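You operate a simulated robot arm through the tools that you are given. There is no shell and no other tool. Be economical: measure what you need, move in short steps, check, and stop when the job is done.

You are at the controls of a simulated two-armed robot. One attempt, no reset.

JOB
Take the lid off the lentil jar and lay it down on the dresser top. Open the beaker cupboard door, put the blue beaker on the dresser top away on the shelf of the beaker cupboard and shut the door again. Put the yellow beaker on the glue-up frame. Take the blue filter on the top between fridge and larder and put it away on the top by the back door. Take the yellow sponge cloth and leave it on the brown coaster. Press the fast freeze button to switch it on. Shut the bottom freezer drawer. Push the larder side door shut. Any order will do. Set down upright: blue beaker, yellow beaker, blue filter.

Only the result counts: the job must be done as asked and must still hold three seconds after the hand-in. Knocking over, shifting, dropping, spilling or breaking anything else fails it. A push-on lid holds only when it is set on centred and level and pressed home; a screw cap is set on level and turned clockwise until tight. Flat cloth is picked up by pressing the open fingertips on it (5 to 10 N) and closing them slowly along it; thin cloth reads only 2 to 8 mm in the jaws.

ROBOT AND FRAMES
Two 7-joint arms with fingered hands on one trunk, on a base that drives. Base frame: it is fixed to the floor where the robot stands at the start and does not move with it; the origin is under the middle of the robot, x ahead of it, y to its left, z up; the surface under the hand at the start is at about z = 0.88. Readings come in m, degrees, newtons and seconds.
The left shoulder is at the start at [0.021, 0.214, 1.344], the right one opposite. With the tool pointing down near the work surface each hand reaches from about 0.1 to 0.58 m from the robot's upright axis, wherever it stands, measured 20 degrees to its own side. Places, roughly: beaker cupboard door [-1.8, 3.4, 0.5]; blue beaker (7x7x10 cm) [0.5, -0.3, 0.9]; blue filter [0.25, 1.5, 1]; bottom freezer drawer [0, 2, 0.2]; brown coaster [0, 3.5, 1]; fast freeze button [0.2, 2, 0.5]; glue-up frame (16x48 cm) [0.4, 2.66, 0.92]; larder side door [0, 1.2, 0.5]; lentil jar [0.5, 0, 1]; shelf of the beaker cupboard (36x22 cm) [-1.76, 3.58, 0.5]; top by the back door [-3, 1.2, 0.9]; yellow beaker (8x8x10 cm) [0.4, 1.3, 1]; yellow sponge cloth (7x10x3 cm) [0.3, 1.5, 0.9]. Payload 3.3 kg a hand.
The tool frame of a hand sits at the grasp point between the pads (the TCP): z along the fingers, y along the line on which they close. The tips reach 0.026 m beyond it. Largest opening 0.132 m; the body of the gripper starts 0.073 m behind the TCP. The gripper is a hand of 2 fingers: y runs from the thumb to the fingers, the wrist lies at [0, 0, -0.224] in the tool frame, and closing takes about 1.5 s.
Orientation is told as [roll, pitch, yaw] about the base's x, y, z axes, in that order, counted from this pose: with the fingers straight down and closing along the base's y, the tool's x points along the base's -x, its y along +y and its z along -z.

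CONTROLS
- The arms move only by the tool move_arm. It takes "left_motion", "right_motion" or both (then of equal length, played together; a hand with none holds still); each is a list that holds one entry, the list of rows, each a list of 6 numbers: the shift along the tool's x, y, z in m, then the turn, a rotation vector about the tool's x, y, z in degrees. In form: [[[dx, dy, dz, wx, wy, wz], ...]]. A call has 1 to 20 rows; each row is the pose to reach, as a shift and turn from the pose commanded when the call began, along the tool's axes at that moment. "left_jaw" and "right_jaw" are, for a hand that has rows, the gripper command, from -1 (fully open) to 1 (shut), values between in proportion, set as the call begins (left out, the last holds). Each row takes 0.2 s and may step no farther than 0.05 m and 8.6 degrees from the row before; otherwise, or with a gripper value out of range, the whole call is refused. Where a pose cannot be reached the arm comes as near as it can. A force on the tool above 40 N (or 10 N above the force at the start of the call, whichever is more), or a blocked arm, ends the call early, and 0.2 s more pass. Each finger travels about 0.153 m/s and halts on what it meets, pressing with about 29 N; the grip force reading is that of the motor and also rises with nothing between the fingers. The clock runs only during rows and for 0.2 s after the last one: add rows that repeat a pose to give the fingers time. It gives the time, the measured TCP pose, the force on the tool (base axes), the opening and the grip force at its end, in the units of the frame above (readings bear some noise), with the torque about the TCP (base axes, N m) and any sound that the robot's microphone picked up.
- Cameras (640 x 400 px; columns grow to the right, rows downward): "scene" is now at [0.0741, -0.0327, 1.5026]; the picture's right is [-0.28, -0.96, 0.00], its down [-0.64, 0.19, -0.75] and it looks along [0.72, -0.21, -0.67] (base axes); focal length 256 px, centre (320, 200). "left" rides on the left gripper at [-0.066, -0.003, -0.099] in its tool frame; the picture's right is [0.04, -1.00, 0.00], its down [0.83, 0.03, -0.55] and it looks along [0.55, 0.02, 0.83] (tool axes); focal length 261 px, centre (320, 200). "right" rides on the right gripper at [0.066, -0.003, -0.099] in its tool frame; the picture's right is [0.04, 1.00, 0.00], its down [-0.83, 0.03, -0.55] and it looks along [-0.55, 0.02, 0.83] (tool axes); focal length 261 px, centre (320, 200). There is no depth. A picture from a camera that has moved, and an enlarged one, comes with that camera's place and axes in the base frame and with its lens. The place of the scene camera against the robot may be out by one fixed shift of up to 0.025 m in any direction.
- grab_frame(camera): a new picture of that camera. The clock stands still meanwhile.
- move_column(by): slides the trunk up (or, below 0, down) by that many m; the arms and the scene camera ride with it, the base frame stays. It gives what a move gives, with no picture.
- steer(legs): drives the robot by 1 to 6 legs, each [ahead, left, turn to the left] in m, m and degrees, along the robot's own axes; the way and the turn of a leg run together, so that a leg with both is an arc; at most 1.5 m and 180 degrees a leg. The arms and the cameras ride along, it lands a little off, and it stops where it bumps. It gives what a move gives.
- finger_targets(finger1, thumb_bend, hand): sets how far each is bent, from 0 (flat) to 1 (curled in); at 0.3 the hand is open as for a grip, at 0.7 the pads meet at the TCP. One left out holds its place. A second passes; each finger stops where it meets its share of the squeeze, and holds until it gets a number again. A gripper value or a shape takes the hand back. It gives what a move gives, with no picture; readings hold the bend of each and the force on the fingers (four entries, about 0 where the hand has none), thumb and palm.
- grasp_type(shape, hand): the hand has 2 fingers and takes this shape, open, in about a second: jaw (thumb against the fingers, like two jaws); tri (thumb and two fingers); tip (a fingertip pinch); poke (one finger out to press); point (the index stretched); flat (the hand flat); cup (the hand cupped); fist (a fist). The gripper value then closes the fingers along that shape, each until it touches; the sizes above hold for jaw. It gives what a move gives, with no picture.
- pan_tilt(pan, tilt): turns the head with the scene camera to pan (to the left, within 86 degrees either way) and tilt (down, from -29 to 69), counted from straight ahead of the robot. It gives what a move gives.
- inspect(camera, box): a new picture of the part [left, top, right, bottom] of that camera's present view, enlarged. The clock stands still meanwhile.
- hand_in(): hands the job in; it is judged then, once.

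Go step by step. Nothing tells you exact positions but the pictures and the camera data: compare them with the known pose of the tool, close in by small moves and look again before you grip or let go. The budget is 207 turns and 190 pictures, counting those below and the enlarged ones. Unless the task says otherwise, let go and move clear before handing in, and close with one line.

The tools are called as a command line: name --argument value ..., lists and objects as JSON in quotes. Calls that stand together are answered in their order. move_arm: Moves the arms, as the interface text tells. Its arguments: {"type":"object","properties":{"left_motion":{"type":"array","items":{"type":"array","items":{"type":"array","items":{"type":"number"}}}},"left_jaw":{"type":"number"},"right_motion":{"type":"array","items":{"type":"array","items":{"type":"array","items":{"type":"number"}}}},"right_jaw":{"type":"number"}},"required":[]} The other tools are called the same way: move_column (by) slides the trunk up or down; grasp_type (shape, hand) gives the hand a shape; finger_targets (finger1, thumb_bend, hand) moves the fingers one by one; steer (legs) drives the base; pan_tilt (pan, tilt) turns the head that bears the scene camera; grab_frame (camera) takes a picture; inspect (camera, box) takes an enlarged picture of a part of a camera's view; hand_in () hands the job in.

At the start:

```text
time: 0.0
left_position: [0.4057, 0.0457, 1.2485]
left_tool_rot: [0.0, 0.0, 0.0]
left_force: [0.1, 0.1, -0.1]
left_ft_torque: [0.02, 0.01, -0.01]
left_finger_gap: 0.132
left_grasp_force: 0.3
left_shape: jaw
left_bend: [0.3, 0.3]
left_finger forces: [0.0, 0.0, 0.0, 0.0, 0.0, 0.0]
right_position: [0.4268, -0.3716, 1.1854]
right_tool_rot: [-0.1, 0.0, 0.0]
right_force: [-0.1, -0.3, -0.7]
right_ft_torque: [0.0, -0.01, -0.02]
right_finger_gap: 0.1318
right_grasp_force: 0.1
right_shape: jaw
right_bend: [0.3, 0.3]
right_finger forces: [0.0, 0.0, 0.1, 0.0, 0.0, 0.0]
trunk travel left (down, up): [-0.625, 0.136]
robot x, y, heading: [0.0005, 0.0019, -0.0]
head pan, tilt: [-16.2, 41.7]
```

scene: 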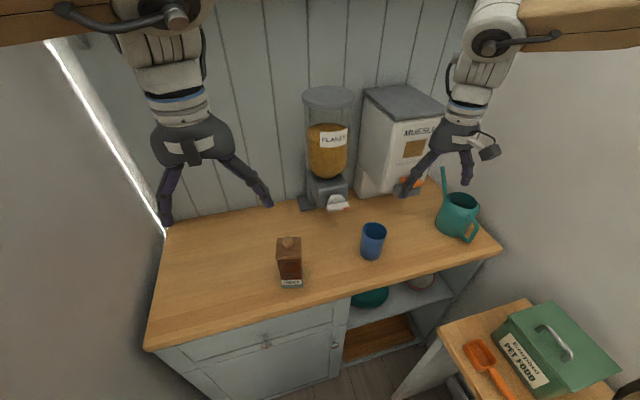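
right: 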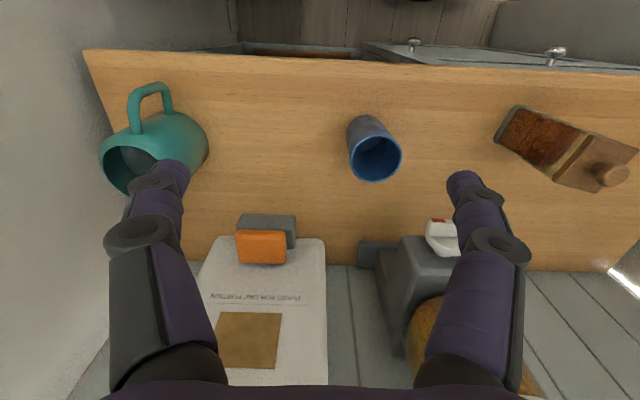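
left: 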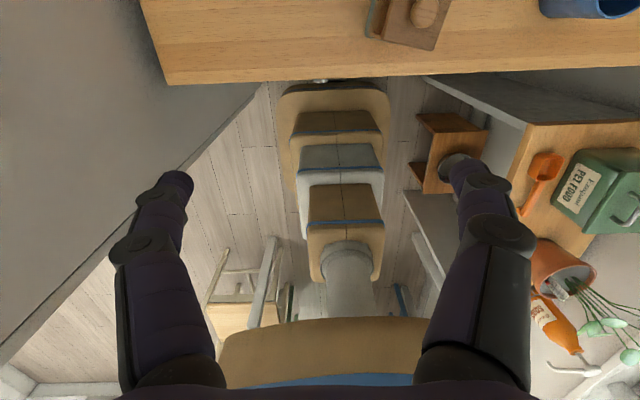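

The jar stands ahead at about [0.475, -0.07] and the blue beaker at about [0.485, -0.32]. I'll enlarge the jar area and bring the left hand above the jar lid.

inspect --camera "scene" --box '[240, 200, 420, 310]'

move_arm --left_motion '[[[-0.02, -0.04, 0.02, 0, 0, 0], [-0.04, -0.08, 0.04, 0, 0, 0], [-0.064, -0.112, 0.06, 0, 0, 0], [-0.064, -0.112, 0.09, 0, 0, 0], [-0.064, -0.112, 0.09, 0, 0, 0]]]'

grab_frame --camera "left"

grab_frame --camera "scene"

```text
3.56 times, centred on (330, 255) of scene
camera zoom: at [0.0741, -0.0327, 1.5026], right [-0.28, -0.96, 0.0], down [-0.64, 0.19, -0.75], along [0.72, -0.21, -0.67], focal length 909 px, centre (284, 4)
```

zoom: 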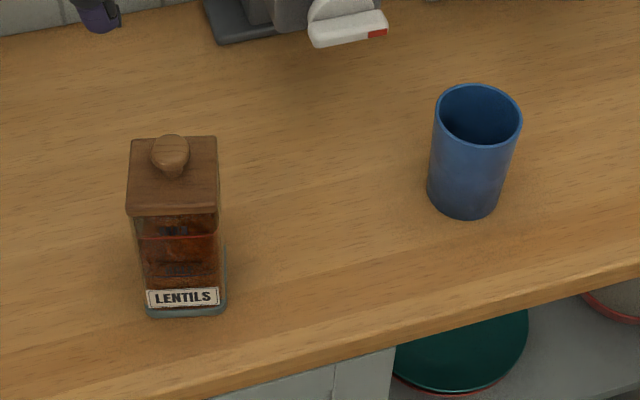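

```text
time: 0.6
left_position: [0.4534, 0.032, 1.251]
left_tool_rot: [-5.5, -0.5, 6.0]
left_force: [-0.2, -1.1, -0.6]
left_ft_torque: [-0.02, 0.02, 0.03]
left_finger_gap: 0.1318
left_grasp_force: 0.2
left_shape: jaw
left_bend: [0.3, 0.3]
left_finger forces: [0.1, 0.0, 0.0, 0.0, 0.0, 0.0]
left hand out of reach, approached as far as the arm can: row 2
right_position: [0.4254, -0.3714, 1.1862]
right_tool_rot: [0.1, 0.0, 0.0]
right_force: [-0.1, -0.5, -0.8]
right_ft_torque: [-0.01, 0.0, -0.01]
right_finger_gap: 0.132
right_grasp_force: 0.0
right_shape: jaw
right_bend: [0.3, 0.3]
right_finger forces: [0.0, 0.0, 0.0, 0.0, 0.0, 0.1]
trunk travel left (down, up): [-0.625, 0.136]
robot x, y, heading: [-0.0008, 0.0021, -0.1]
head pan, tilt: [-16.2, 41.7]
stopped in row 2 (left hand): the arm was blocked; the commanded pose is now the measured one
```

```text
185 pictures are left
camera left: at [0.5193, 0.0456, 1.3511], right [0.06, -0.99, 0.1], down [-0.84, 0.0, 0.54], along [-0.54, -0.11, -0.84], focal length 261 px, centre (320, 200)
```

left: 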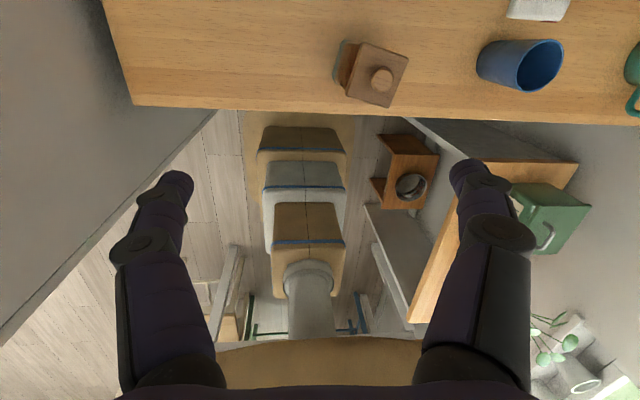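

```text
184 pictures are left
camera scene: at [0.0729, -0.033, 1.5027], right [-0.28, -0.96, 0.0], down [-0.64, 0.19, -0.75], along [0.72, -0.21, -0.66], focal length 256 px, centre (320, 200)
```

scene: 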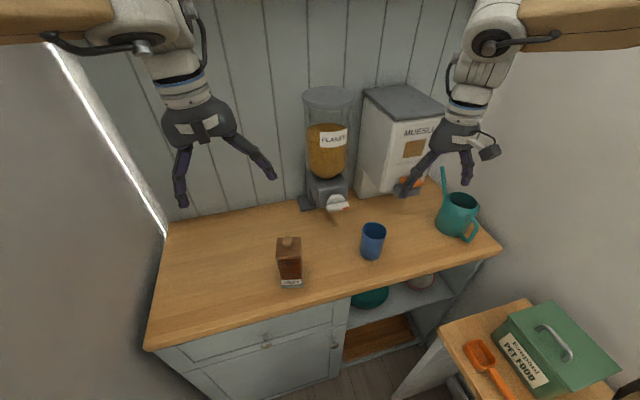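

The knob triangulates to about [0.473, -0.065, 1.02], which suits the right hand better. I'll move the left arm aside and bring the right hand above the jar.

move_arm --left_motion '[[[0.01, 0.04, 0, -2, 0, 2], [0.02, 0.08, 0, -5.5, 0, 6], [0.03, 0.12, 0, -5.5, 0, 6], [0.04, 0.16, 0, -5.5, 0, 6], [0.05, 0.2, 0, -5.5, 0, 6], [0.05, 0.22, 0, -5.5, 0, 6], [0.05, 0.22, 0, -5.5, 0, 6], [0.05, 0.22, 0, -5.5, 0, 6]]]' --right_motion '[[[0, 0, 0, 0, 0, 0], [0, 0.03, 0, 0, 0, 0], [0, 0.08, 0, 0, 0, 0], [-0.01, 0.13, 0.01, 0, 0, 0], [-0.02, 0.18, 0.02, 0, 0, 0], [-0.03, 0.23, 0.03, 0, 0, 0], [-0.04, 0.27, 0.04, 0, 0, 0], [-0.04, 0.303, 0.046, 0, 0, 0]]]'

grab_frame --camera "right"

grab_frame --camera "scene"

```text
refused: row 4 steps farther than a row can; nothing moved
```

```text
183 pictures are left
camera right: at [0.3601, -0.3747, 1.284], right [-0.04, 1.0, 0.0], down [0.83, 0.03, 0.55], along [0.55, 0.02, -0.83], focal length 261 px, centre (320, 200)
```

right: 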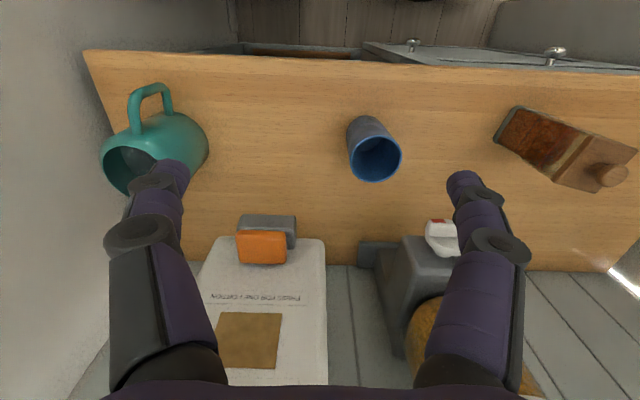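

```text
182 pictures are left
camera scene: at [0.0729, -0.033, 1.5027], right [-0.28, -0.96, 0.0], down [-0.64, 0.19, -0.75], along [0.72, -0.21, -0.66], focal length 256 px, centre (320, 200)
```

scene: 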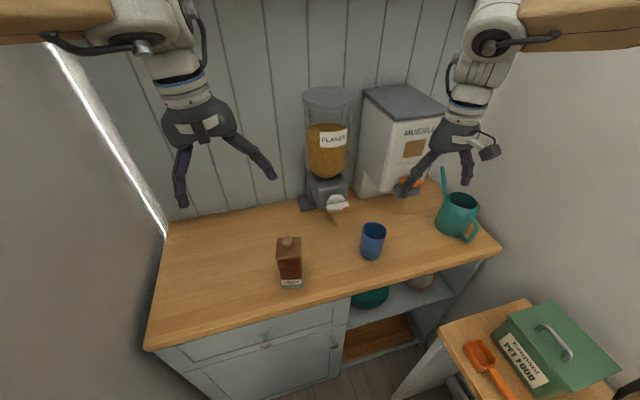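

The call was refused for a long step, so I'll use shorter ones.

move_arm --left_motion '[[[0.01, 0.04, 0, -2, 0, 2], [0.02, 0.08, 0, -5.5, 0, 6], [0.03, 0.12, 0, -5.5, 0, 6], [0.04, 0.16, 0, -5.5, 0, 6], [0.05, 0.2, 0, -5.5, 0, 6], [0.05, 0.22, 0, -5.5, 0, 6], [0.05, 0.22, 0, -5.5, 0, 6], [0.05, 0.22, 0, -5.5, 0, 6], [0.05, 0.22, 0, -5.5, 0, 6], [0.05, 0.22, 0, -5.5, 0, 6]]]' --right_motion '[[[0, 0, 0, 0, 0, 0], [0, 0.03, 0, 0, 0, 0], [0, 0.07, 0, 0, 0, 0], [-0.01, 0.11, 0.01, 0, 0, 0], [-0.02, 0.15, 0.02, 0, 0, 0], [-0.03, 0.19, 0.03, 0, 0, 0], [-0.04, 0.23, 0.04, 0, 0, 0], [-0.045, 0.27, 0.046, 0, 0, 0], [-0.05, 0.308, 0.046, 0, 0, 0], [-0.05, 0.308, 0.046, 0, 0, 0]]]'

grab_frame --camera "right"

grab_frame --camera "scene"

```text
time: 2.7
left_position: [0.4382, 0.1971, 1.2287]
left_tool_rot: [-1.1, -2.4, -6.3]
left_force: [2.8, -0.3, 0.5]
left_ft_torque: [-0.02, 0.17, 0.0]
left_finger_gap: 0.132
left_grasp_force: 0.0
left_shape: jaw
left_bend: [0.3, 0.3]
left_finger forces: [0.1, 0.0, 0.0, 0.0, 0.0, 0.1]
right_position: [0.394, -0.3559, 1.1385]
right_tool_rot: [6.2, 1.8, -18.5]
right_force: [0.9, 1.6, -1.8]
right_ft_torque: [-0.16, 0.12, -0.01]
right_finger_gap: 0.1319
right_grasp_force: 0.0
right_shape: jaw
right_bend: [0.3, 0.3]
right_finger forces: [0.0, 0.1, 0.0, 0.0, 0.1, 0.0]
right hand out of reach, approached as far as the arm can: row 3, 4, 5, 6, 7, 8, 9, 10
trunk travel left (down, up): [-0.625, 0.136]
robot x, y, heading: [0.0298, -0.0168, -3.8]
head pan, tilt: [-16.2, 41.7]
stopped in row 10 (right hand): the arm was blocked; the commanded pose is now the measured one
```

```text
181 pictures are left
camera right: at [0.3321, -0.3481, 1.239], right [0.28, 0.95, 0.11], down [0.8, -0.29, 0.53], along [0.54, -0.06, -0.84], focal length 261 px, centre (320, 200)
```

right: 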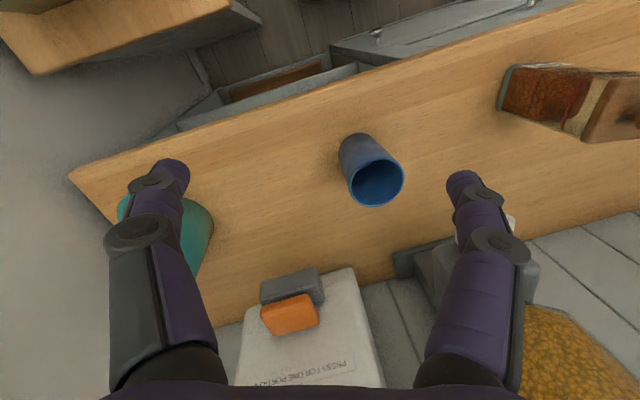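

```text
180 pictures are left
camera scene: at [0.0566, -0.1332, 1.5056], right [-0.34, -0.94, -0.06], down [-0.6, 0.26, -0.75], along [0.72, -0.22, -0.65], focal length 256 px, centre (320, 200)
```

scene: 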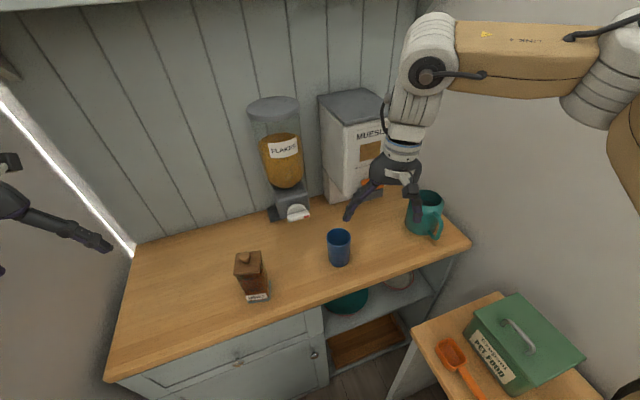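

The robot was pushed askew, likely because the left elbow met the wall on the left. I'll bring the left hand back inward and check that the body settles.

move_arm --left_motion '[[[0, -0.03, 0, 0, 0, 0], [0, -0.06, 0, 0, 0, 0], [0.02, -0.08, 0, 0, 0, 0], [0.04, -0.1, 0, 0, 0, 0], [0.04, -0.1, 0, 0, 0, 0], [0.04, -0.1, 0, 0, 0, 0]]]'

pan_tilt --pan 70 --tilt 25

grab_frame --camera "scene"

```text
time: 3.0
left_position: [0.4747, 0.1898, 1.2105]
left_tool_rot: [-5.6, -2.4, -8.7]
left_force: [1.9, -0.3, -0.5]
left_ft_torque: [-0.05, 0.09, 0.0]
left_finger_gap: 0.132
left_grasp_force: 0.0
left_shape: jaw
left_bend: [0.3, 0.3]
left_finger forces: [0.0, 0.1, 0.0, 0.0, 0.0, 0.0]
right_position: [0.4151, -0.3908, 1.1406]
right_tool_rot: [7.7, 4.0, -28.3]
right_force: [0.5, 1.0, -0.1]
right_ft_torque: [-0.02, 0.12, 0.0]
right_finger_gap: 0.1315
right_grasp_force: 0.1
right_shape: jaw
right_bend: [0.3, 0.3]
right_finger forces: [0.0, 0.0, 0.0, 0.0, 0.0, 0.0]
trunk travel left (down, up): [-0.625, 0.136]
robot x, y, heading: [0.039, -0.0257, -4.5]
head pan, tilt: [-16.2, 41.7]
stopped in row 1 (left hand): the arm was blocked; the commanded pose is now the measured one
```

```text
time: 4.6
left_position: [0.5397, 0.1751, 1.1864]
left_tool_rot: [-1.8, 1.7, -8.3]
left_force: [-0.1, 0.6, -0.4]
left_ft_torque: [-0.04, -0.07, 0.0]
left_finger_gap: 0.1321
left_grasp_force: 0.1
left_shape: jaw
left_bend: [0.3, 0.3]
left_finger forces: [0.0, 0.0, 0.0, 0.0, 0.0, 0.1]
right_position: [0.4598, -0.3778, 1.1225]
right_tool_rot: [3.7, 4.3, -22.4]
right_force: [1.7, 0.6, -0.2]
right_ft_torque: [-0.05, 0.11, 0.03]
right_finger_gap: 0.1321
right_grasp_force: 0.1
right_shape: jaw
right_bend: [0.3, 0.3]
right_finger forces: [0.1, 0.1, 0.0, 0.0, 0.0, 0.1]
trunk travel left (down, up): [-0.625, 0.136]
robot x, y, heading: [0.0619, -0.0495, -7.3]
head pan, tilt: [70.0, 25.0]
```

```text
179 pictures are left
camera scene: at [0.1243, -0.0134, 1.5285], right [0.89, -0.46, -0.03], down [-0.21, -0.35, -0.91], along [0.41, 0.82, -0.41], focal length 256 px, centre (320, 200)
```

scene: 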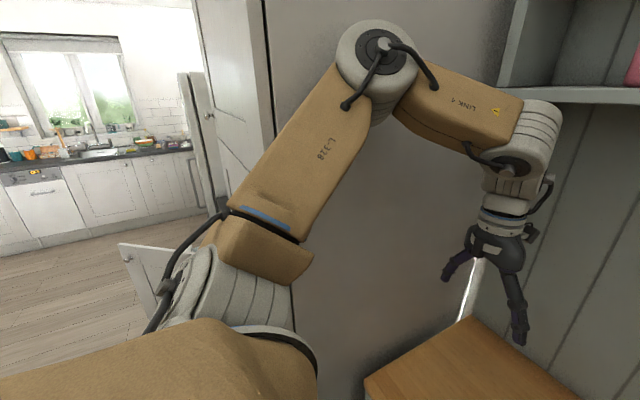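

The body is still creeping, so something is still pressing. I'll look to the right before moving.

pan_tilt --pan -70 --tilt 35

grab_frame --camera "scene"

```text
time: 6.8
left_position: [0.5391, 0.1657, 1.1954]
left_tool_rot: [-2.3, 0.5, -9.5]
left_force: [-0.6, 1.0, -0.9]
left_ft_torque: [0.02, -0.04, 0.0]
left_finger_gap: 0.1318
left_grasp_force: 0.1
left_shape: jaw
left_bend: [0.3, 0.3]
left_finger forces: [0.1, 0.0, 0.0, 0.0, 0.0, 0.0]
right_position: [0.4469, -0.3861, 1.1328]
right_tool_rot: [3.8, 3.2, -23.6]
right_force: [0.3, 0.4, -1.4]
right_ft_torque: [-0.01, 0.05, 0.01]
right_finger_gap: 0.132
right_grasp_force: 0.0
right_shape: jaw
right_bend: [0.3, 0.3]
right_finger forces: [0.1, 0.1, 0.0, 0.1, 0.0, 0.0]
trunk travel left (down, up): [-0.625, 0.136]
robot x, y, heading: [0.0717, -0.0526, -8.7]
head pan, tilt: [-70.0, 35.0]
```

```text
178 pictures are left
camera scene: at [0.0861, -0.1757, 1.5107], right [-0.98, -0.2, 0.0], down [-0.12, 0.58, -0.81], along [0.16, -0.79, -0.59], focal length 256 px, centre (320, 200)
```

scene: 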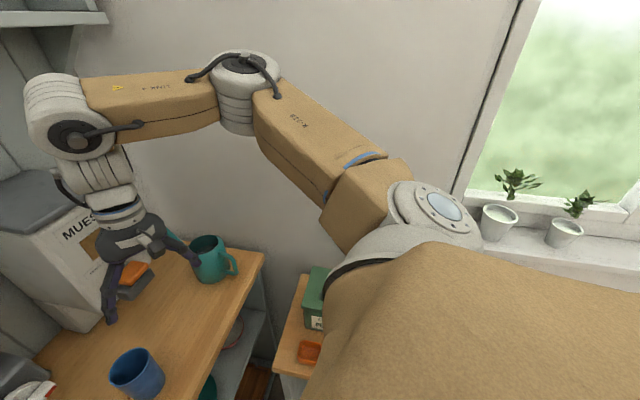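

The alcove is narrow and both elbows are near its sides. I'll back out, straighten up and check.

steer --legs '[[-0.2, 0, 0], [0, 0, 8.7]]'

pan_tilt --pan 0 --tilt 40

grab_frame --camera "scene"

```text
time: 8.0
left_position: [0.476, 0.1329, 1.2013]
left_tool_rot: [-2.1, -1.1, -14.3]
left_force: [0.8, 0.0, 1.0]
left_ft_torque: [-0.03, 0.02, -0.04]
left_finger_gap: 0.1319
left_grasp_force: 0.1
left_shape: jaw
left_bend: [0.3, 0.3]
left_finger forces: [0.0, 0.1, 0.1, 0.1, 0.0, 0.0]
right_position: [0.346, -0.415, 1.1515]
right_tool_rot: [3.5, 0.5, -28.7]
right_force: [-0.4, -0.8, 0.2]
right_ft_torque: [0.0, 0.02, 0.0]
right_finger_gap: 0.1322
right_grasp_force: 0.1
right_shape: jaw
right_bend: [0.3, 0.3]
right_finger forces: [0.0, 0.0, 0.0, 0.0, 0.0, 0.1]
trunk travel left (down, up): [-0.625, 0.136]
robot x, y, heading: [0.0261, -0.0738, -13.4]
head pan, tilt: [-70.0, 35.0]
stopped in leg 1: the robot was blocked; the commanded pose is now the measured one
```

```text
time: 9.4
left_position: [0.4778, 0.1332, 1.1988]
left_tool_rot: [-2.2, -0.9, -14.1]
left_force: [-0.4, 0.0, 0.2]
left_ft_torque: [-0.01, -0.01, 0.01]
left_finger_gap: 0.1321
left_grasp_force: 0.1
left_shape: jaw
left_bend: [0.3, 0.3]
left_finger forces: [0.0, 0.0, 0.0, 0.0, 0.1, 0.1]
right_position: [0.3478, -0.4147, 1.1488]
right_tool_rot: [3.5, 0.6, -28.7]
right_force: [-0.1, -0.5, 1.0]
right_ft_torque: [-0.01, -0.03, 0.01]
right_finger_gap: 0.1321
right_grasp_force: 0.1
right_shape: jaw
right_bend: [0.3, 0.3]
right_finger forces: [0.1, 0.0, 0.0, 0.0, 0.0, 0.1]
trunk travel left (down, up): [-0.625, 0.136]
robot x, y, heading: [0.027, -0.0745, -13.1]
head pan, tilt: [0.0, 40.0]
```

```text
177 pictures are left
camera scene: at [0.1017, -0.113, 1.505], right [-0.23, -0.97, -0.01], down [-0.63, 0.15, -0.77], along [0.75, -0.17, -0.64], focal length 256 px, centre (320, 200)
```

scene: 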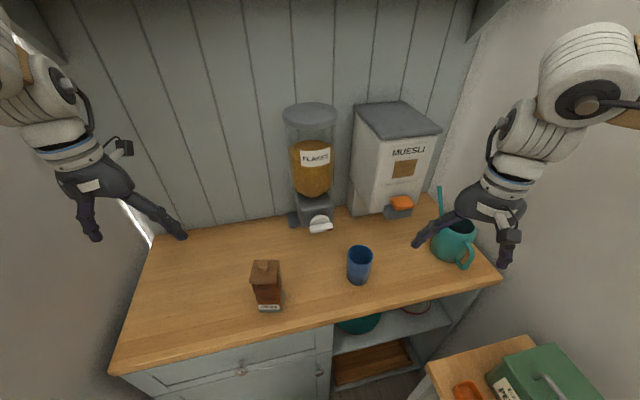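

Backing up was blocked on the left rear. I'll look down on both sides.

pan_tilt --pan 86 --tilt 50

grab_frame --camera "scene"

pan_tilt --pan -86 --tilt 50

grab_frame --camera "scene"

grab_frame --camera "left"

```text
time: 11.0
left_position: [0.478, 0.1336, 1.1992]
left_tool_rot: [-2.2, -1.0, -13.9]
left_force: [0.0, 0.9, 0.6]
left_ft_torque: [0.03, 0.0, 0.0]
left_finger_gap: 0.1321
left_grasp_force: 0.1
left_shape: jaw
left_bend: [0.3, 0.3]
left_finger forces: [0.1, 0.1, 0.1, 0.0, 0.1, 0.1]
right_position: [0.3471, -0.4153, 1.1484]
right_tool_rot: [3.5, 0.7, -28.6]
right_force: [0.1, -0.7, 0.1]
right_ft_torque: [0.01, 0.01, 0.04]
right_finger_gap: 0.1321
right_grasp_force: 0.1
right_shape: jaw
right_bend: [0.3, 0.3]
right_finger forces: [0.0, 0.1, 0.0, 0.0, 0.0, 0.1]
trunk travel left (down, up): [-0.625, 0.136]
robot x, y, heading: [0.026, -0.0717, -13.2]
head pan, tilt: [85.9, 50.0]
```

```text
176 pictures are left
camera scene: at [0.042, -0.0199, 1.4913], right [0.95, -0.3, 0.0], down [-0.23, -0.73, -0.65], along [0.19, 0.62, -0.76], focal length 256 px, centre (320, 200)
```

scene: 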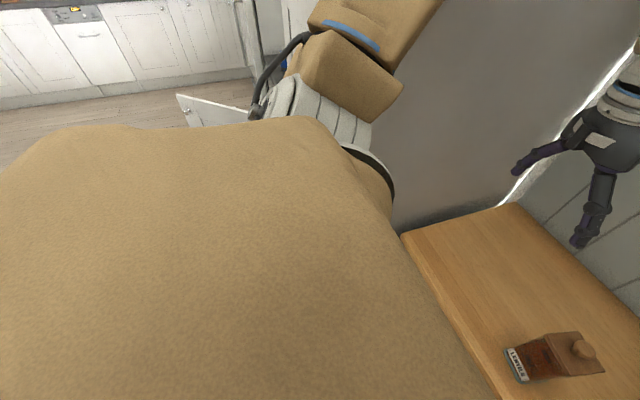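

```text
time: 13.6
left_position: [0.4784, 0.1334, 1.1986]
left_tool_rot: [-2.2, -1.0, -14.0]
left_force: [-0.3, -0.8, -0.4]
left_ft_torque: [-0.01, 0.02, -0.01]
left_finger_gap: 0.1318
left_grasp_force: 0.1
left_shape: jaw
left_bend: [0.3, 0.3]
left_finger forces: [0.0, 0.0, 0.0, 0.0, 0.0, 0.0]
right_position: [0.3487, -0.4152, 1.1501]
right_tool_rot: [3.4, 0.8, -28.6]
right_force: [0.2, -0.5, 0.2]
right_ft_torque: [0.0, 0.01, 0.02]
right_finger_gap: 0.1323
right_grasp_force: 0.0
right_shape: jaw
right_bend: [0.3, 0.3]
right_finger forces: [0.0, 0.0, 0.1, 0.0, 0.1, 0.1]
trunk travel left (down, up): [-0.625, 0.136]
robot x, y, heading: [0.0301, -0.0735, -13.2]
head pan, tilt: [-85.9, 50.0]
```

```text
175 pictures are left
camera scene: at [0.0068, -0.1694, 1.4905], right [-0.99, 0.16, 0.0], down [0.12, 0.76, -0.64], along [-0.1, -0.63, -0.77], focal length 256 px, centre (320, 200)
```

scene: 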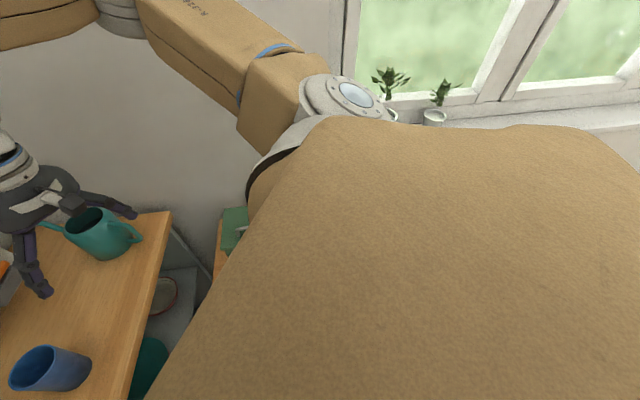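

```text
174 pictures are left
camera left: at [0.5415, 0.1192, 1.2991], right [-0.28, -0.96, 0.04], down [-0.8, 0.26, 0.54], along [-0.53, 0.12, -0.84], focal length 261 px, centre (320, 200)
```

left: 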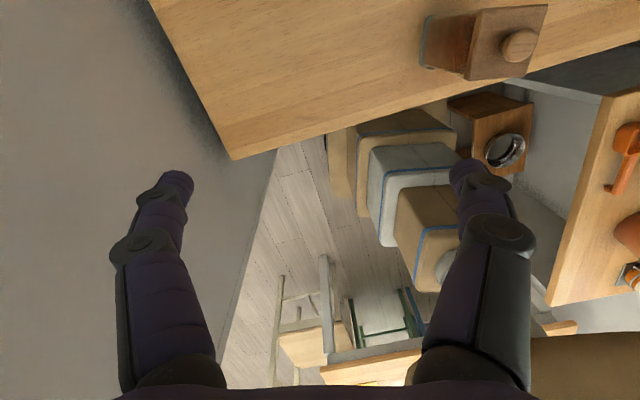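

The left elbow is pressed against the thin partition at y≈0.33, which ends at about x=0.25. I'll back straight out along base -x with a slight move to the right, without turning.

steer --legs '[[-0.19, -0.065, 0]]'

pan_tilt --pan 60 --tilt 35

grab_frame --camera "scene"

```text
time: 15.2
left_position: [0.2734, 0.1188, 1.1982]
left_tool_rot: [-2.5, -1.0, -14.1]
left_force: [-0.8, -0.1, 0.9]
left_ft_torque: [0.0, -0.02, -0.02]
left_finger_gap: 0.1319
left_grasp_force: 0.1
left_shape: jaw
left_bend: [0.3, 0.3]
left_finger forces: [0.1, 0.0, 0.0, 0.1, 0.0, 0.0]
right_position: [0.1418, -0.4307, 1.1516]
right_tool_rot: [3.3, 0.6, -28.6]
right_force: [-0.2, -0.6, -0.2]
right_ft_torque: [0.01, -0.01, 0.0]
right_finger_gap: 0.132
right_grasp_force: 0.0
right_shape: jaw
right_bend: [0.3, 0.3]
right_finger forces: [0.1, 0.0, 0.0, 0.1, 0.0, 0.0]
trunk travel left (down, up): [-0.625, 0.136]
robot x, y, heading: [-0.1793, -0.097, -13.3]
head pan, tilt: [-85.9, 50.0]
```

```text
time: 17.5
left_position: [0.2753, 0.1177, 1.1976]
left_tool_rot: [-2.5, -0.9, -14.1]
left_force: [0.2, -0.3, -0.1]
left_ft_torque: [0.04, 0.0, 0.0]
left_finger_gap: 0.1319
left_grasp_force: 0.1
left_shape: jaw
left_bend: [0.3, 0.3]
left_finger forces: [0.1, 0.1, 0.0, 0.0, 0.0, 0.0]
right_position: [0.1444, -0.4313, 1.1512]
right_tool_rot: [3.3, 0.5, -28.7]
right_force: [-0.7, 0.2, 1.1]
right_ft_torque: [0.0, 0.0, -0.01]
right_finger_gap: 0.1321
right_grasp_force: 0.0
right_shape: jaw
right_bend: [0.3, 0.3]
right_finger forces: [0.0, 0.0, 0.0, 0.0, 0.0, 0.0]
trunk travel left (down, up): [-0.625, 0.136]
robot x, y, heading: [-0.1783, -0.0942, -13.3]
head pan, tilt: [60.0, 35.0]
```

```text
173 pictures are left
camera scene: at [-0.1241, -0.0434, 1.5126], right [0.73, -0.69, 0.0], down [-0.39, -0.42, -0.82], along [0.56, 0.6, -0.57], focal length 256 px, centre (320, 200)
```

scene: 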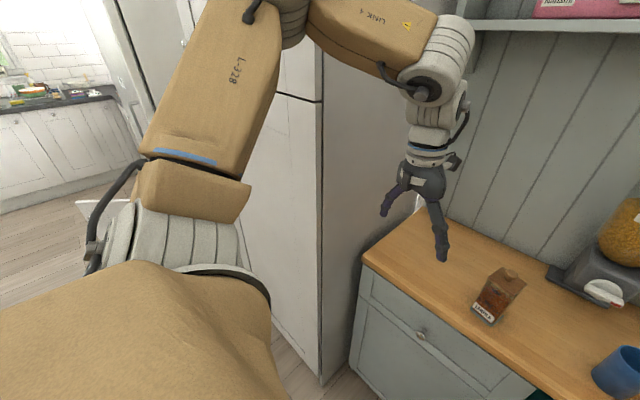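

The robot is free now, and the "panel" is the larder cabinet's side. I'll back off a little more, straighten, raise the trunk for better overhead reach and tuck the left arm.

steer --legs '[[-0.1, 0, 0], [0, 0, 13.3]]'

move_column --by 0.13

move_arm --left_motion '[[[0.03, 0, 0, 0, 0, 0], [0.06, 0, 0, 0, 0, 0], [0.09, 0, 0, 0, 0, 0], [0.12, 0, 0, 0, 0, 0], [0.15, 0, 0, 0, 0, 0], [0.15, 0, 0, 0, 0, 0]]]' --right_motion '[[[0, 0, 0, 0, 0, 2], [0, 0, 0, 0, 0, 2], [0, 0, 0, 0, 0, 2], [0, 0, 0, 0, 0, 2], [0, 0, 0, 0, 0, 2], [0, 0, 0, 0, 0, 2]]]'

pan_tilt --pan 0 --tilt 45

grab_frame --camera "scene"

```text
time: 19.4
left_position: [0.1188, 0.2342, 1.1966]
left_tool_rot: [-2.5, -0.9, -1.3]
left_force: [-0.1, -0.2, -0.8]
left_ft_torque: [0.01, 0.0, 0.01]
left_finger_gap: 0.1323
left_grasp_force: 0.1
left_shape: jaw
left_bend: [0.3, 0.3]
left_finger forces: [0.1, 0.1, 0.0, 0.0, 0.0, 0.0]
right_position: [0.1127, -0.3274, 1.1506]
right_tool_rot: [3.3, 0.5, -16.0]
right_force: [0.3, -0.1, 0.1]
right_ft_torque: [0.01, -0.01, -0.03]
right_finger_gap: 0.1318
right_grasp_force: 0.1
right_shape: jaw
right_bend: [0.3, 0.3]
right_finger forces: [0.1, 0.0, 0.1, 0.0, 0.0, 0.0]
trunk travel left (down, up): [-0.625, 0.136]
robot x, y, heading: [-0.2753, -0.0701, -0.5]
head pan, tilt: [60.0, 35.0]
```

```text
time: 21.0
left_position: [0.1183, 0.235, 1.3274]
left_tool_rot: [-2.5, -0.9, -1.3]
left_force: [-0.2, -0.6, -0.8]
left_ft_torque: [0.02, 0.03, 0.01]
left_finger_gap: 0.1321
left_grasp_force: 0.0
left_shape: jaw
left_bend: [0.3, 0.3]
left_finger forces: [0.0, 0.1, 0.0, 0.0, 0.0, 0.0]
right_position: [0.1127, -0.3275, 1.2801]
right_tool_rot: [3.3, 0.4, -15.8]
right_force: [0.0, 0.2, 0.4]
right_ft_torque: [-0.01, 0.01, 0.0]
right_finger_gap: 0.1321
right_grasp_force: 0.1
right_shape: jaw
right_bend: [0.3, 0.3]
right_finger forces: [0.0, 0.0, 0.0, 0.1, 0.0, 0.0]
trunk travel left (down, up): [-0.755, 0.006]
robot x, y, heading: [-0.2757, -0.0732, -0.3]
head pan, tilt: [60.0, 35.0]
```

```text
time: 22.4
left_position: [-0.0324, 0.2389, 1.3286]
left_tool_rot: [-2.6, -0.9, -1.3]
left_force: [0.2, 0.8, -0.6]
left_ft_torque: [0.03, 0.0, 0.01]
left_finger_gap: 0.1321
left_grasp_force: 0.1
left_shape: jaw
left_bend: [0.3, 0.3]
left_finger forces: [0.0, 0.0, 0.0, 0.0, 0.0, 0.0]
right_position: [0.1133, -0.328, 1.2808]
right_tool_rot: [3.3, 0.7, -17.9]
right_force: [0.5, -0.3, 0.6]
right_ft_torque: [-0.03, 0.02, -0.01]
right_finger_gap: 0.1321
right_grasp_force: 0.0
right_shape: jaw
right_bend: [0.3, 0.3]
right_finger forces: [0.0, 0.1, 0.1, 0.0, 0.0, 0.0]
trunk travel left (down, up): [-0.755, 0.006]
robot x, y, heading: [-0.2732, -0.0717, -0.6]
head pan, tilt: [60.0, 35.0]
```

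```text
time: 23.7
left_position: [-0.0325, 0.2404, 1.3278]
left_tool_rot: [-2.4, -1.0, -1.3]
left_force: [0.5, 0.0, -0.2]
left_ft_torque: [-0.01, 0.03, 0.03]
left_finger_gap: 0.1319
left_grasp_force: 0.1
left_shape: jaw
left_bend: [0.3, 0.3]
left_finger forces: [0.1, 0.0, 0.1, 0.0, 0.0, 0.0]
right_position: [0.1115, -0.3283, 1.281]
right_tool_rot: [3.4, 0.6, -17.8]
right_force: [-0.1, 0.0, -0.3]
right_ft_torque: [0.03, 0.08, 0.0]
right_finger_gap: 0.1321
right_grasp_force: 0.1
right_shape: jaw
right_bend: [0.3, 0.3]
right_finger forces: [0.0, 0.1, 0.0, 0.1, 0.0, 0.0]
trunk travel left (down, up): [-0.755, 0.006]
robot x, y, heading: [-0.2748, -0.0713, -0.7]
head pan, tilt: [0.0, 45.0]
```

```text
172 pictures are left
camera scene: at [-0.2025, -0.0821, 1.6279], right [-0.01, -1.0, 0.0], down [-0.71, 0.01, -0.71], along [0.71, -0.01, -0.71], focal length 256 px, centre (320, 200)
```

scene: 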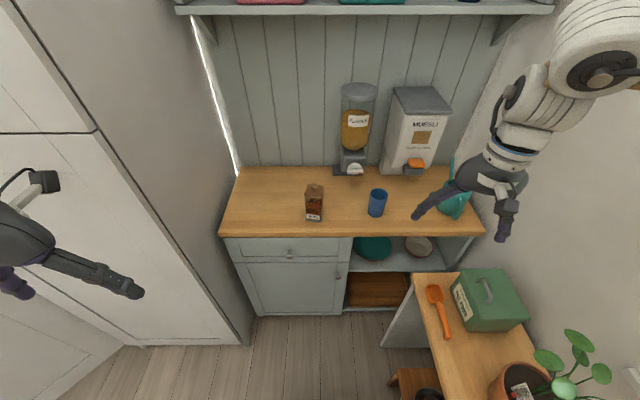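

The area in front is clear. I'll drive in with a 15° left heading so the jar lies on the right hand's side, keeping the left arm tucked.

steer --legs '[[0.275, 0.025, 0], [0, 0, 15.5]]'

grab_frame --camera "right"

grab_frame --camera "scene"

```text
time: 25.6
left_position: [0.2229, 0.26, 1.3261]
left_tool_rot: [-2.4, 0.8, -0.6]
left_force: [-4.2, -2.0, -1.2]
left_ft_torque: [-0.05, 0.11, 0.25]
left_finger_gap: 0.1318
left_grasp_force: 0.0
left_shape: jaw
left_bend: [0.32, 0.3]
left_finger forces: [4.0, 0.1, 0.1, 0.0, 0.0, 0.1]
right_position: [0.3749, -0.3071, 1.2801]
right_tool_rot: [3.3, 0.7, -17.7]
right_force: [-0.3, 0.5, -0.5]
right_ft_torque: [0.03, 0.02, 0.02]
right_finger_gap: 0.132
right_grasp_force: 0.0
right_shape: jaw
right_bend: [0.3, 0.3]
right_finger forces: [0.0, 0.0, 0.0, 0.0, 0.1, 0.1]
trunk travel left (down, up): [-0.755, 0.006]
robot x, y, heading: [-0.0108, -0.0514, -0.5]
head pan, tilt: [0.0, 45.0]
stopped in leg 1: the force on the tool passed its limit at 58 N (the readings are from after the stop); the commanded pose is now the measured one
```

```text
171 pictures are left
camera right: at [0.3124, -0.2961, 1.3794], right [0.27, 0.96, 0.06], down [0.8, -0.25, 0.54], along [0.54, -0.1, -0.84], focal length 261 px, centre (320, 200)
```

right: 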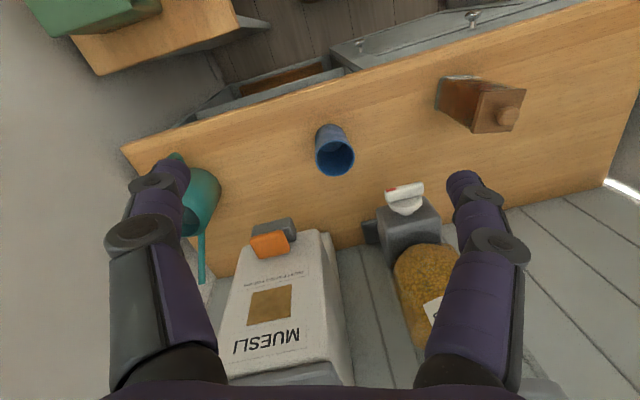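

```text
170 pictures are left
camera scene: at [0.0608, -0.0625, 1.6279], right [-0.01, -1.0, 0.0], down [-0.71, 0.01, -0.71], along [0.71, -0.01, -0.71], focal length 256 px, centre (320, 200)
```

scene: 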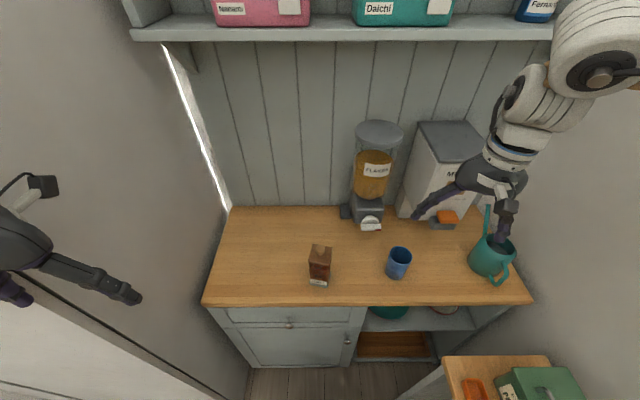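

The left thumb touched the cabinet front. I'll pull the left hand in towards the chest, then turn.

move_arm --left_motion '[[[0.03, -0.03, 0, 0, 0, 0], [0.05, -0.06, 0, 0, 0, 0], [0.06, -0.09, 0, 0, 0, 0], [0.06, -0.1, 0, 0, 0, 0], [0.06, -0.1, 0, 0, 0, 0]]]'

steer --legs '[[0.01, 0, 15]]'

grab_frame --camera "right"

grab_frame --camera "scene"

```text
time: 26.8
left_position: [0.1996, 0.1385, 1.349]
left_tool_rot: [-1.7, 0.5, -0.3]
left_force: [-1.0, -1.9, -0.5]
left_ft_torque: [0.21, -0.13, 0.03]
left_finger_gap: 0.1319
left_grasp_force: 0.0
left_shape: jaw
left_bend: [0.3, 0.3]
left_finger forces: [0.0, 0.0, 0.0, 0.1, 0.1, 0.1]
left hand out of reach, approached as far as the arm can: row 1, 2, 3, 4, 5
right_position: [0.3738, -0.3158, 1.2806]
right_tool_rot: [3.6, 0.6, -17.9]
right_force: [0.0, -0.6, -0.3]
right_ft_torque: [0.08, -0.01, -0.01]
right_finger_gap: 0.132
right_grasp_force: 0.0
right_shape: jaw
right_bend: [0.3, 0.3]
right_finger forces: [0.0, 0.1, 0.0, 0.0, 0.0, 0.1]
trunk travel left (down, up): [-0.755, 0.006]
robot x, y, heading: [-0.0106, -0.0548, -0.3]
head pan, tilt: [0.0, 45.0]
```

```text
time: 28.1
left_position: [0.1535, 0.1948, 1.3469]
left_tool_rot: [-2.4, 0.9, 14.5]
left_force: [0.3, 0.5, 0.0]
left_ft_torque: [-0.04, -0.02, 0.0]
left_finger_gap: 0.1321
left_grasp_force: 0.0
left_shape: jaw
left_bend: [0.3, 0.3]
left_finger forces: [0.0, 0.0, 0.1, 0.1, 0.0, 0.0]
right_position: [0.4397, -0.1964, 1.2803]
right_tool_rot: [3.1, 0.7, -2.8]
right_force: [0.0, -0.3, -0.8]
right_ft_torque: [0.0, 0.01, -0.01]
right_finger_gap: 0.132
right_grasp_force: 0.1
right_shape: jaw
right_bend: [0.3, 0.3]
right_finger forces: [0.0, 0.0, 0.1, 0.0, 0.0, 0.0]
trunk travel left (down, up): [-0.755, 0.006]
robot x, y, heading: [-0.005, -0.0496, 14.7]
head pan, tilt: [0.0, 45.0]
```

```text
169 pictures are left
camera right: at [0.3752, -0.2007, 1.3796], right [0.01, 1.0, 0.06], down [0.84, -0.04, 0.54], along [0.55, 0.04, -0.84], focal length 261 px, centre (320, 200)
```

right: 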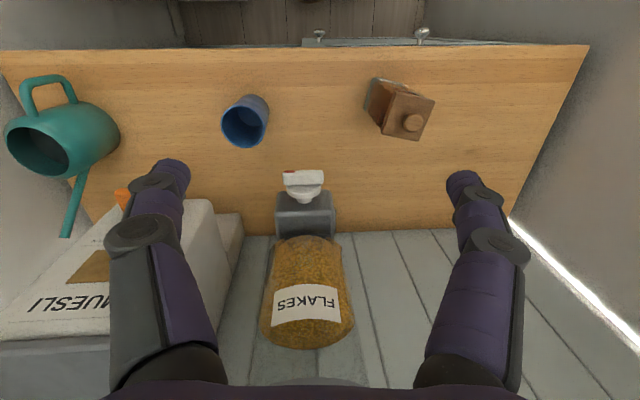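

```text
168 pictures are left
camera scene: at [0.0683, -0.0357, 1.6279], right [0.25, -0.97, 0.0], down [-0.68, -0.18, -0.71], along [0.68, 0.18, -0.71], focal length 256 px, centre (320, 200)
```

scene: 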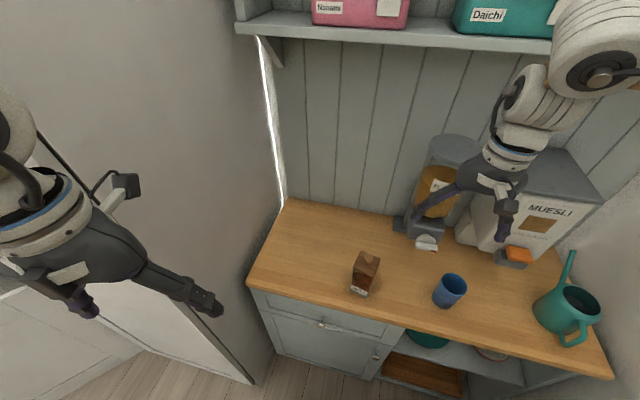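

The knob is at about [0.483, -0.056, ~1.03]. I'll bring the right hand over it at z≈1.13, level, then look.

move_arm --right_motion '[[[-0.007, 0.027, 0.02, 1, 0, -1], [-0.014, 0.054, 0.045, 2, 0, -2], [-0.02, 0.08, 0.075, 3.1, 0, -2.8], [-0.026, 0.107, 0.105, 3.1, 0, -2.8], [-0.033, 0.133, 0.13, 3.1, 0, -2.8], [-0.033, 0.133, 0.157, 3.1, 0, -2.8], [-0.033, 0.133, 0.157, 3.1, 0, -2.8]]]'

grab_frame --camera "right"

inspect --camera "scene" --box '[280, 150, 520, 320]'

```text
time: 29.7
left_position: [0.1526, 0.1955, 1.3464]
left_tool_rot: [-2.3, 0.8, 14.5]
left_force: [-0.7, 0.1, -0.2]
left_ft_torque: [-0.04, 0.02, 0.0]
left_finger_gap: 0.1319
left_grasp_force: 0.1
left_shape: jaw
left_bend: [0.3, 0.3]
left_finger forces: [0.0, 0.1, 0.0, 0.1, 0.0, 0.0]
right_position: [0.4193, -0.2051, 1.2076]
right_tool_rot: [0.4, 0.6, 0.1]
right_force: [-0.3, -0.4, -0.3]
right_ft_torque: [0.03, 0.03, -0.02]
right_finger_gap: 0.1321
right_grasp_force: 0.0
right_shape: jaw
right_bend: [0.3, 0.3]
right_finger forces: [0.0, 0.1, 0.1, 0.0, 0.0, 0.0]
right hand out of reach, approached as far as the arm can: row 1, 2, 3, 4, 5, 6, 7
trunk travel left (down, up): [-0.755, 0.006]
robot x, y, heading: [-0.003, -0.0479, 14.5]
head pan, tilt: [0.0, 45.0]
```

```text
167 pictures are left
camera right: at [0.3553, -0.2085, 1.308], right [-0.04, 1.0, 0.01], down [0.84, 0.03, 0.55], along [0.54, 0.03, -0.84], focal length 261 px, centre (320, 200)
```

right: 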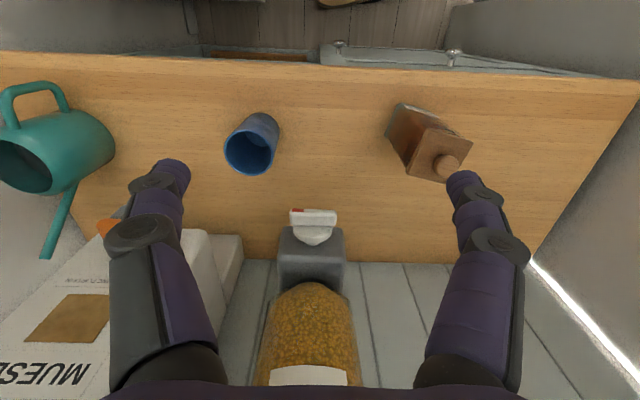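

```text
2.35 times, centred on (400, 235) of scene
camera zoom: at [0.0679, -0.0362, 1.6279], right [0.25, -0.97, 0.0], down [-0.68, -0.18, -0.71], along [0.68, 0.18, -0.71], focal length 601 px, centre (132, 118)
```

zoom: 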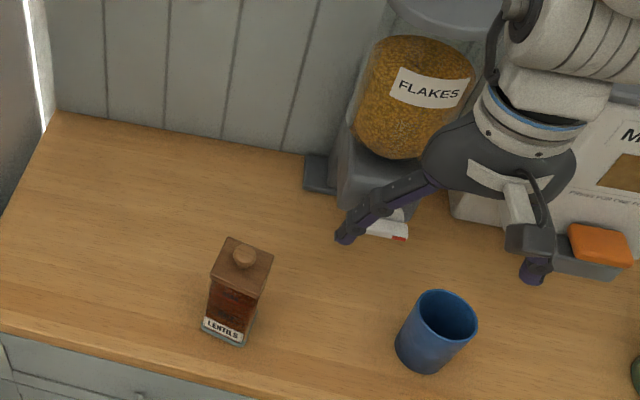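

The right arm balks at this wrist yaw, which is −15° relative to the body. I'll turn the hand back in line with the body, then advance in smaller moves.

move_arm --right_motion '[[[0, 0, 0, 0, 0, -5], [0, 0, 0, 0, 0, -10], [0, 0, 0, 0, 0, -15], [0, 0, 0, 0, 0, -15], [0, 0.03, 0.02, 0, 0, -15], [0, 0.06, 0.04, 0, 0, -15], [0, 0.06, 0.04, 0, 0, -15]]]'

```text
time: 31.3
left_position: [0.1518, 0.1945, 1.348]
left_tool_rot: [-2.3, 0.8, 14.5]
left_force: [-0.3, -0.1, -0.1]
left_ft_torque: [0.01, 0.02, 0.03]
left_finger_gap: 0.1319
left_grasp_force: 0.1
left_shape: jaw
left_bend: [0.3, 0.3]
left_finger forces: [0.0, 0.1, 0.1, 0.0, 0.0, 0.1]
right_position: [0.4143, -0.2066, 1.1998]
right_tool_rot: [0.4, 0.3, 14.9]
right_force: [0.2, 0.6, -0.3]
right_ft_torque: [-0.01, -0.02, 0.02]
right_finger_gap: 0.1319
right_grasp_force: 0.1
right_shape: jaw
right_bend: [0.3, 0.3]
right_finger forces: [0.0, 0.0, 0.1, 0.0, 0.0, 0.0]
right hand out of reach, approached as far as the arm can: row 2, 3, 4, 5, 6, 7
trunk travel left (down, up): [-0.755, 0.006]
robot x, y, heading: [0.0002, -0.0481, 14.6]
head pan, tilt: [0.0, 45.0]
```

The hand won't go inward at this radius. I'll try drawing it back toward the body first, then inward, to get the arm past its limit.

move_arm --right_motion '[[[0.03, 0, 0, 0, 0, 0], [0.06, 0, 0, 0, 0, 0], [0.09, 0, 0, 0, 0, 0], [0.12, 0, 0, 0, 0, 0], [0.12, 0.03, 0, 0, 0, 0], [0.12, 0.06, 0, 0, 0, 0], [0.12, 0.09, 0, 0, 0, 0], [0.12, 0.12, 0, 0, 0, 0], [0.12, 0.12, 0, 0, 0, 0]]]'

grab_frame --camera "scene"

```text
time: 33.3
left_position: [0.1533, 0.1941, 1.3472]
left_tool_rot: [-2.3, 0.9, 14.3]
left_force: [-0.2, 0.8, 0.0]
left_ft_torque: [0.01, 0.04, -0.02]
left_finger_gap: 0.1321
left_grasp_force: 0.0
left_shape: jaw
left_bend: [0.3, 0.3]
left_finger forces: [0.1, 0.1, 0.0, 0.0, 0.0, 0.1]
right_position: [0.2947, -0.1997, 1.2238]
right_tool_rot: [0.5, 0.5, 15.1]
right_force: [0.0, -0.4, -0.5]
right_ft_torque: [-0.02, 0.01, -0.01]
right_finger_gap: 0.1322
right_grasp_force: 0.1
right_shape: jaw
right_bend: [0.3, 0.3]
right_finger forces: [0.0, 0.0, 0.0, 0.1, 0.0, 0.0]
right hand out of reach, approached as far as the arm can: row 5, 6, 7, 8, 9
trunk travel left (down, up): [-0.755, 0.006]
robot x, y, heading: [-0.0016, -0.05, 14.7]
head pan, tilt: [0.0, 45.0]
```

```text
165 pictures are left
camera scene: at [0.0675, -0.0366, 1.6279], right [0.25, -0.97, 0.0], down [-0.68, -0.18, -0.71], along [0.68, 0.18, -0.71], focal length 256 px, centre (320, 200)
```

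scene: 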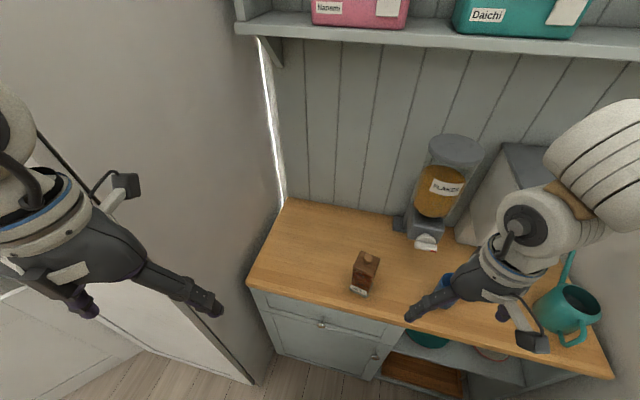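

The inward limit seems to depend on height below the shoulder, so I'll go lower here (free space before the dresser edge) and then try inward again.

move_arm --right_motion '[[[0, 0, 0.04, 0, 0, 0], [0, 0, 0.08, 0, 0, 0], [0, 0, 0.12, 0, 0, 0], [0, 0, 0.14, 0, 0, 0], [0, 0.03, 0.14, 0, 0, 0], [0, 0.06, 0.14, 0, 0, 0], [0, 0.09, 0.14, 0, 0, 0], [0, 0.09, 0.14, 0, 0, 0]]]'

```text
time: 35.1
left_position: [0.1527, 0.1934, 1.3477]
left_tool_rot: [-2.3, 0.8, 14.4]
left_force: [-0.5, -0.8, -0.4]
left_ft_torque: [-0.01, -0.02, 0.0]
left_finger_gap: 0.1321
left_grasp_force: 0.1
left_shape: jaw
left_bend: [0.3, 0.3]
left_finger forces: [0.0, 0.0, 0.1, 0.0, 0.0, 0.0]
right_position: [0.3032, -0.2368, 1.1502]
right_tool_rot: [0.4, 0.5, 14.9]
right_force: [0.6, -0.7, -0.4]
right_ft_torque: [-0.02, 0.02, -0.01]
right_finger_gap: 0.132
right_grasp_force: 0.0
right_shape: jaw
right_bend: [0.3, 0.3]
right_finger forces: [0.0, 0.0, 0.0, 0.0, 0.0, 0.0]
right hand out of reach, approached as far as the arm can: row 1, 2, 3, 4, 5, 6, 7, 8
trunk travel left (down, up): [-0.755, 0.006]
robot x, y, heading: [0.0002, -0.0539, 14.5]
head pan, tilt: [0.0, 45.0]
```

Going lower also pushes it outward, which looks like a wrist joint limit. I'll test whether toeing the hand inward (more positive yaw) frees it.

move_arm --right_motion '[[[0, 0, -0.02, 0, 0, -8], [0, 0, -0.03, 0, 0, -16], [0, 0, -0.03, 0, 0, -24], [0, 0, -0.03, 0, 0, -32], [0, 0, -0.03, 0, 0, -40], [0, 0.03, -0.03, 0, 0, -40], [0, 0.06, -0.03, 0, 0, -40], [0, 0.06, -0.03, 0, 0, -40]]]'

pan_tilt --pan -60 --tilt 30

grab_frame --camera "scene"

```text
time: 36.9
left_position: [0.1526, 0.1946, 1.3462]
left_tool_rot: [-2.3, 0.8, 14.3]
left_force: [0.2, 1.3, -0.4]
left_ft_torque: [0.0, -0.04, -0.02]
left_finger_gap: 0.1319
left_grasp_force: 0.0
left_shape: jaw
left_bend: [0.3, 0.3]
left_finger forces: [0.0, 0.0, 0.1, 0.0, 0.0, 0.0]
right_position: [0.3002, -0.2072, 1.2011]
right_tool_rot: [0.7, 0.1, 54.9]
right_force: [-0.3, -0.5, -0.5]
right_ft_torque: [0.01, -0.01, -0.02]
right_finger_gap: 0.1324
right_grasp_force: 0.0
right_shape: jaw
right_bend: [0.3, 0.3]
right_finger forces: [0.1, 0.1, 0.1, 0.1, 0.0, 0.1]
right hand out of reach, approached as far as the arm can: row 6, 7, 8
trunk travel left (down, up): [-0.755, 0.006]
robot x, y, heading: [-0.0008, -0.0498, 14.6]
head pan, tilt: [0.0, 45.0]
```

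```text
time: 38.2
left_position: [0.152, 0.194, 1.3468]
left_tool_rot: [-2.4, 0.9, 14.4]
left_force: [0.3, 0.5, -0.3]
left_ft_torque: [0.0, 0.02, 0.01]
left_finger_gap: 0.1319
left_grasp_force: 0.1
left_shape: jaw
left_bend: [0.3, 0.3]
left_finger forces: [0.1, 0.0, 0.1, 0.0, 0.0, 0.1]
right_position: [0.2994, -0.2078, 1.2016]
right_tool_rot: [0.7, 0.1, 55.0]
right_force: [0.3, 0.1, 0.7]
right_ft_torque: [0.0, 0.0, 0.03]
right_finger_gap: 0.132
right_grasp_force: 0.0
right_shape: jaw
right_bend: [0.3, 0.3]
right_finger forces: [0.1, 0.1, 0.0, 0.1, 0.0, 0.0]
trunk travel left (down, up): [-0.755, 0.006]
robot x, y, heading: [-0.001, -0.0497, 14.6]
head pan, tilt: [-60.0, 30.0]
```

```text
164 pictures are left
camera scene: at [0.0528, -0.1212, 1.6505], right [-0.71, -0.7, 0.0], down [-0.35, 0.36, -0.87], along [0.61, -0.62, -0.5], focal length 256 px, centre (320, 200)
```

scene: 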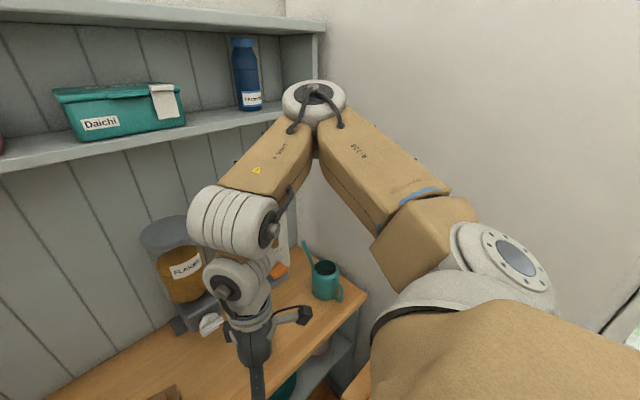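

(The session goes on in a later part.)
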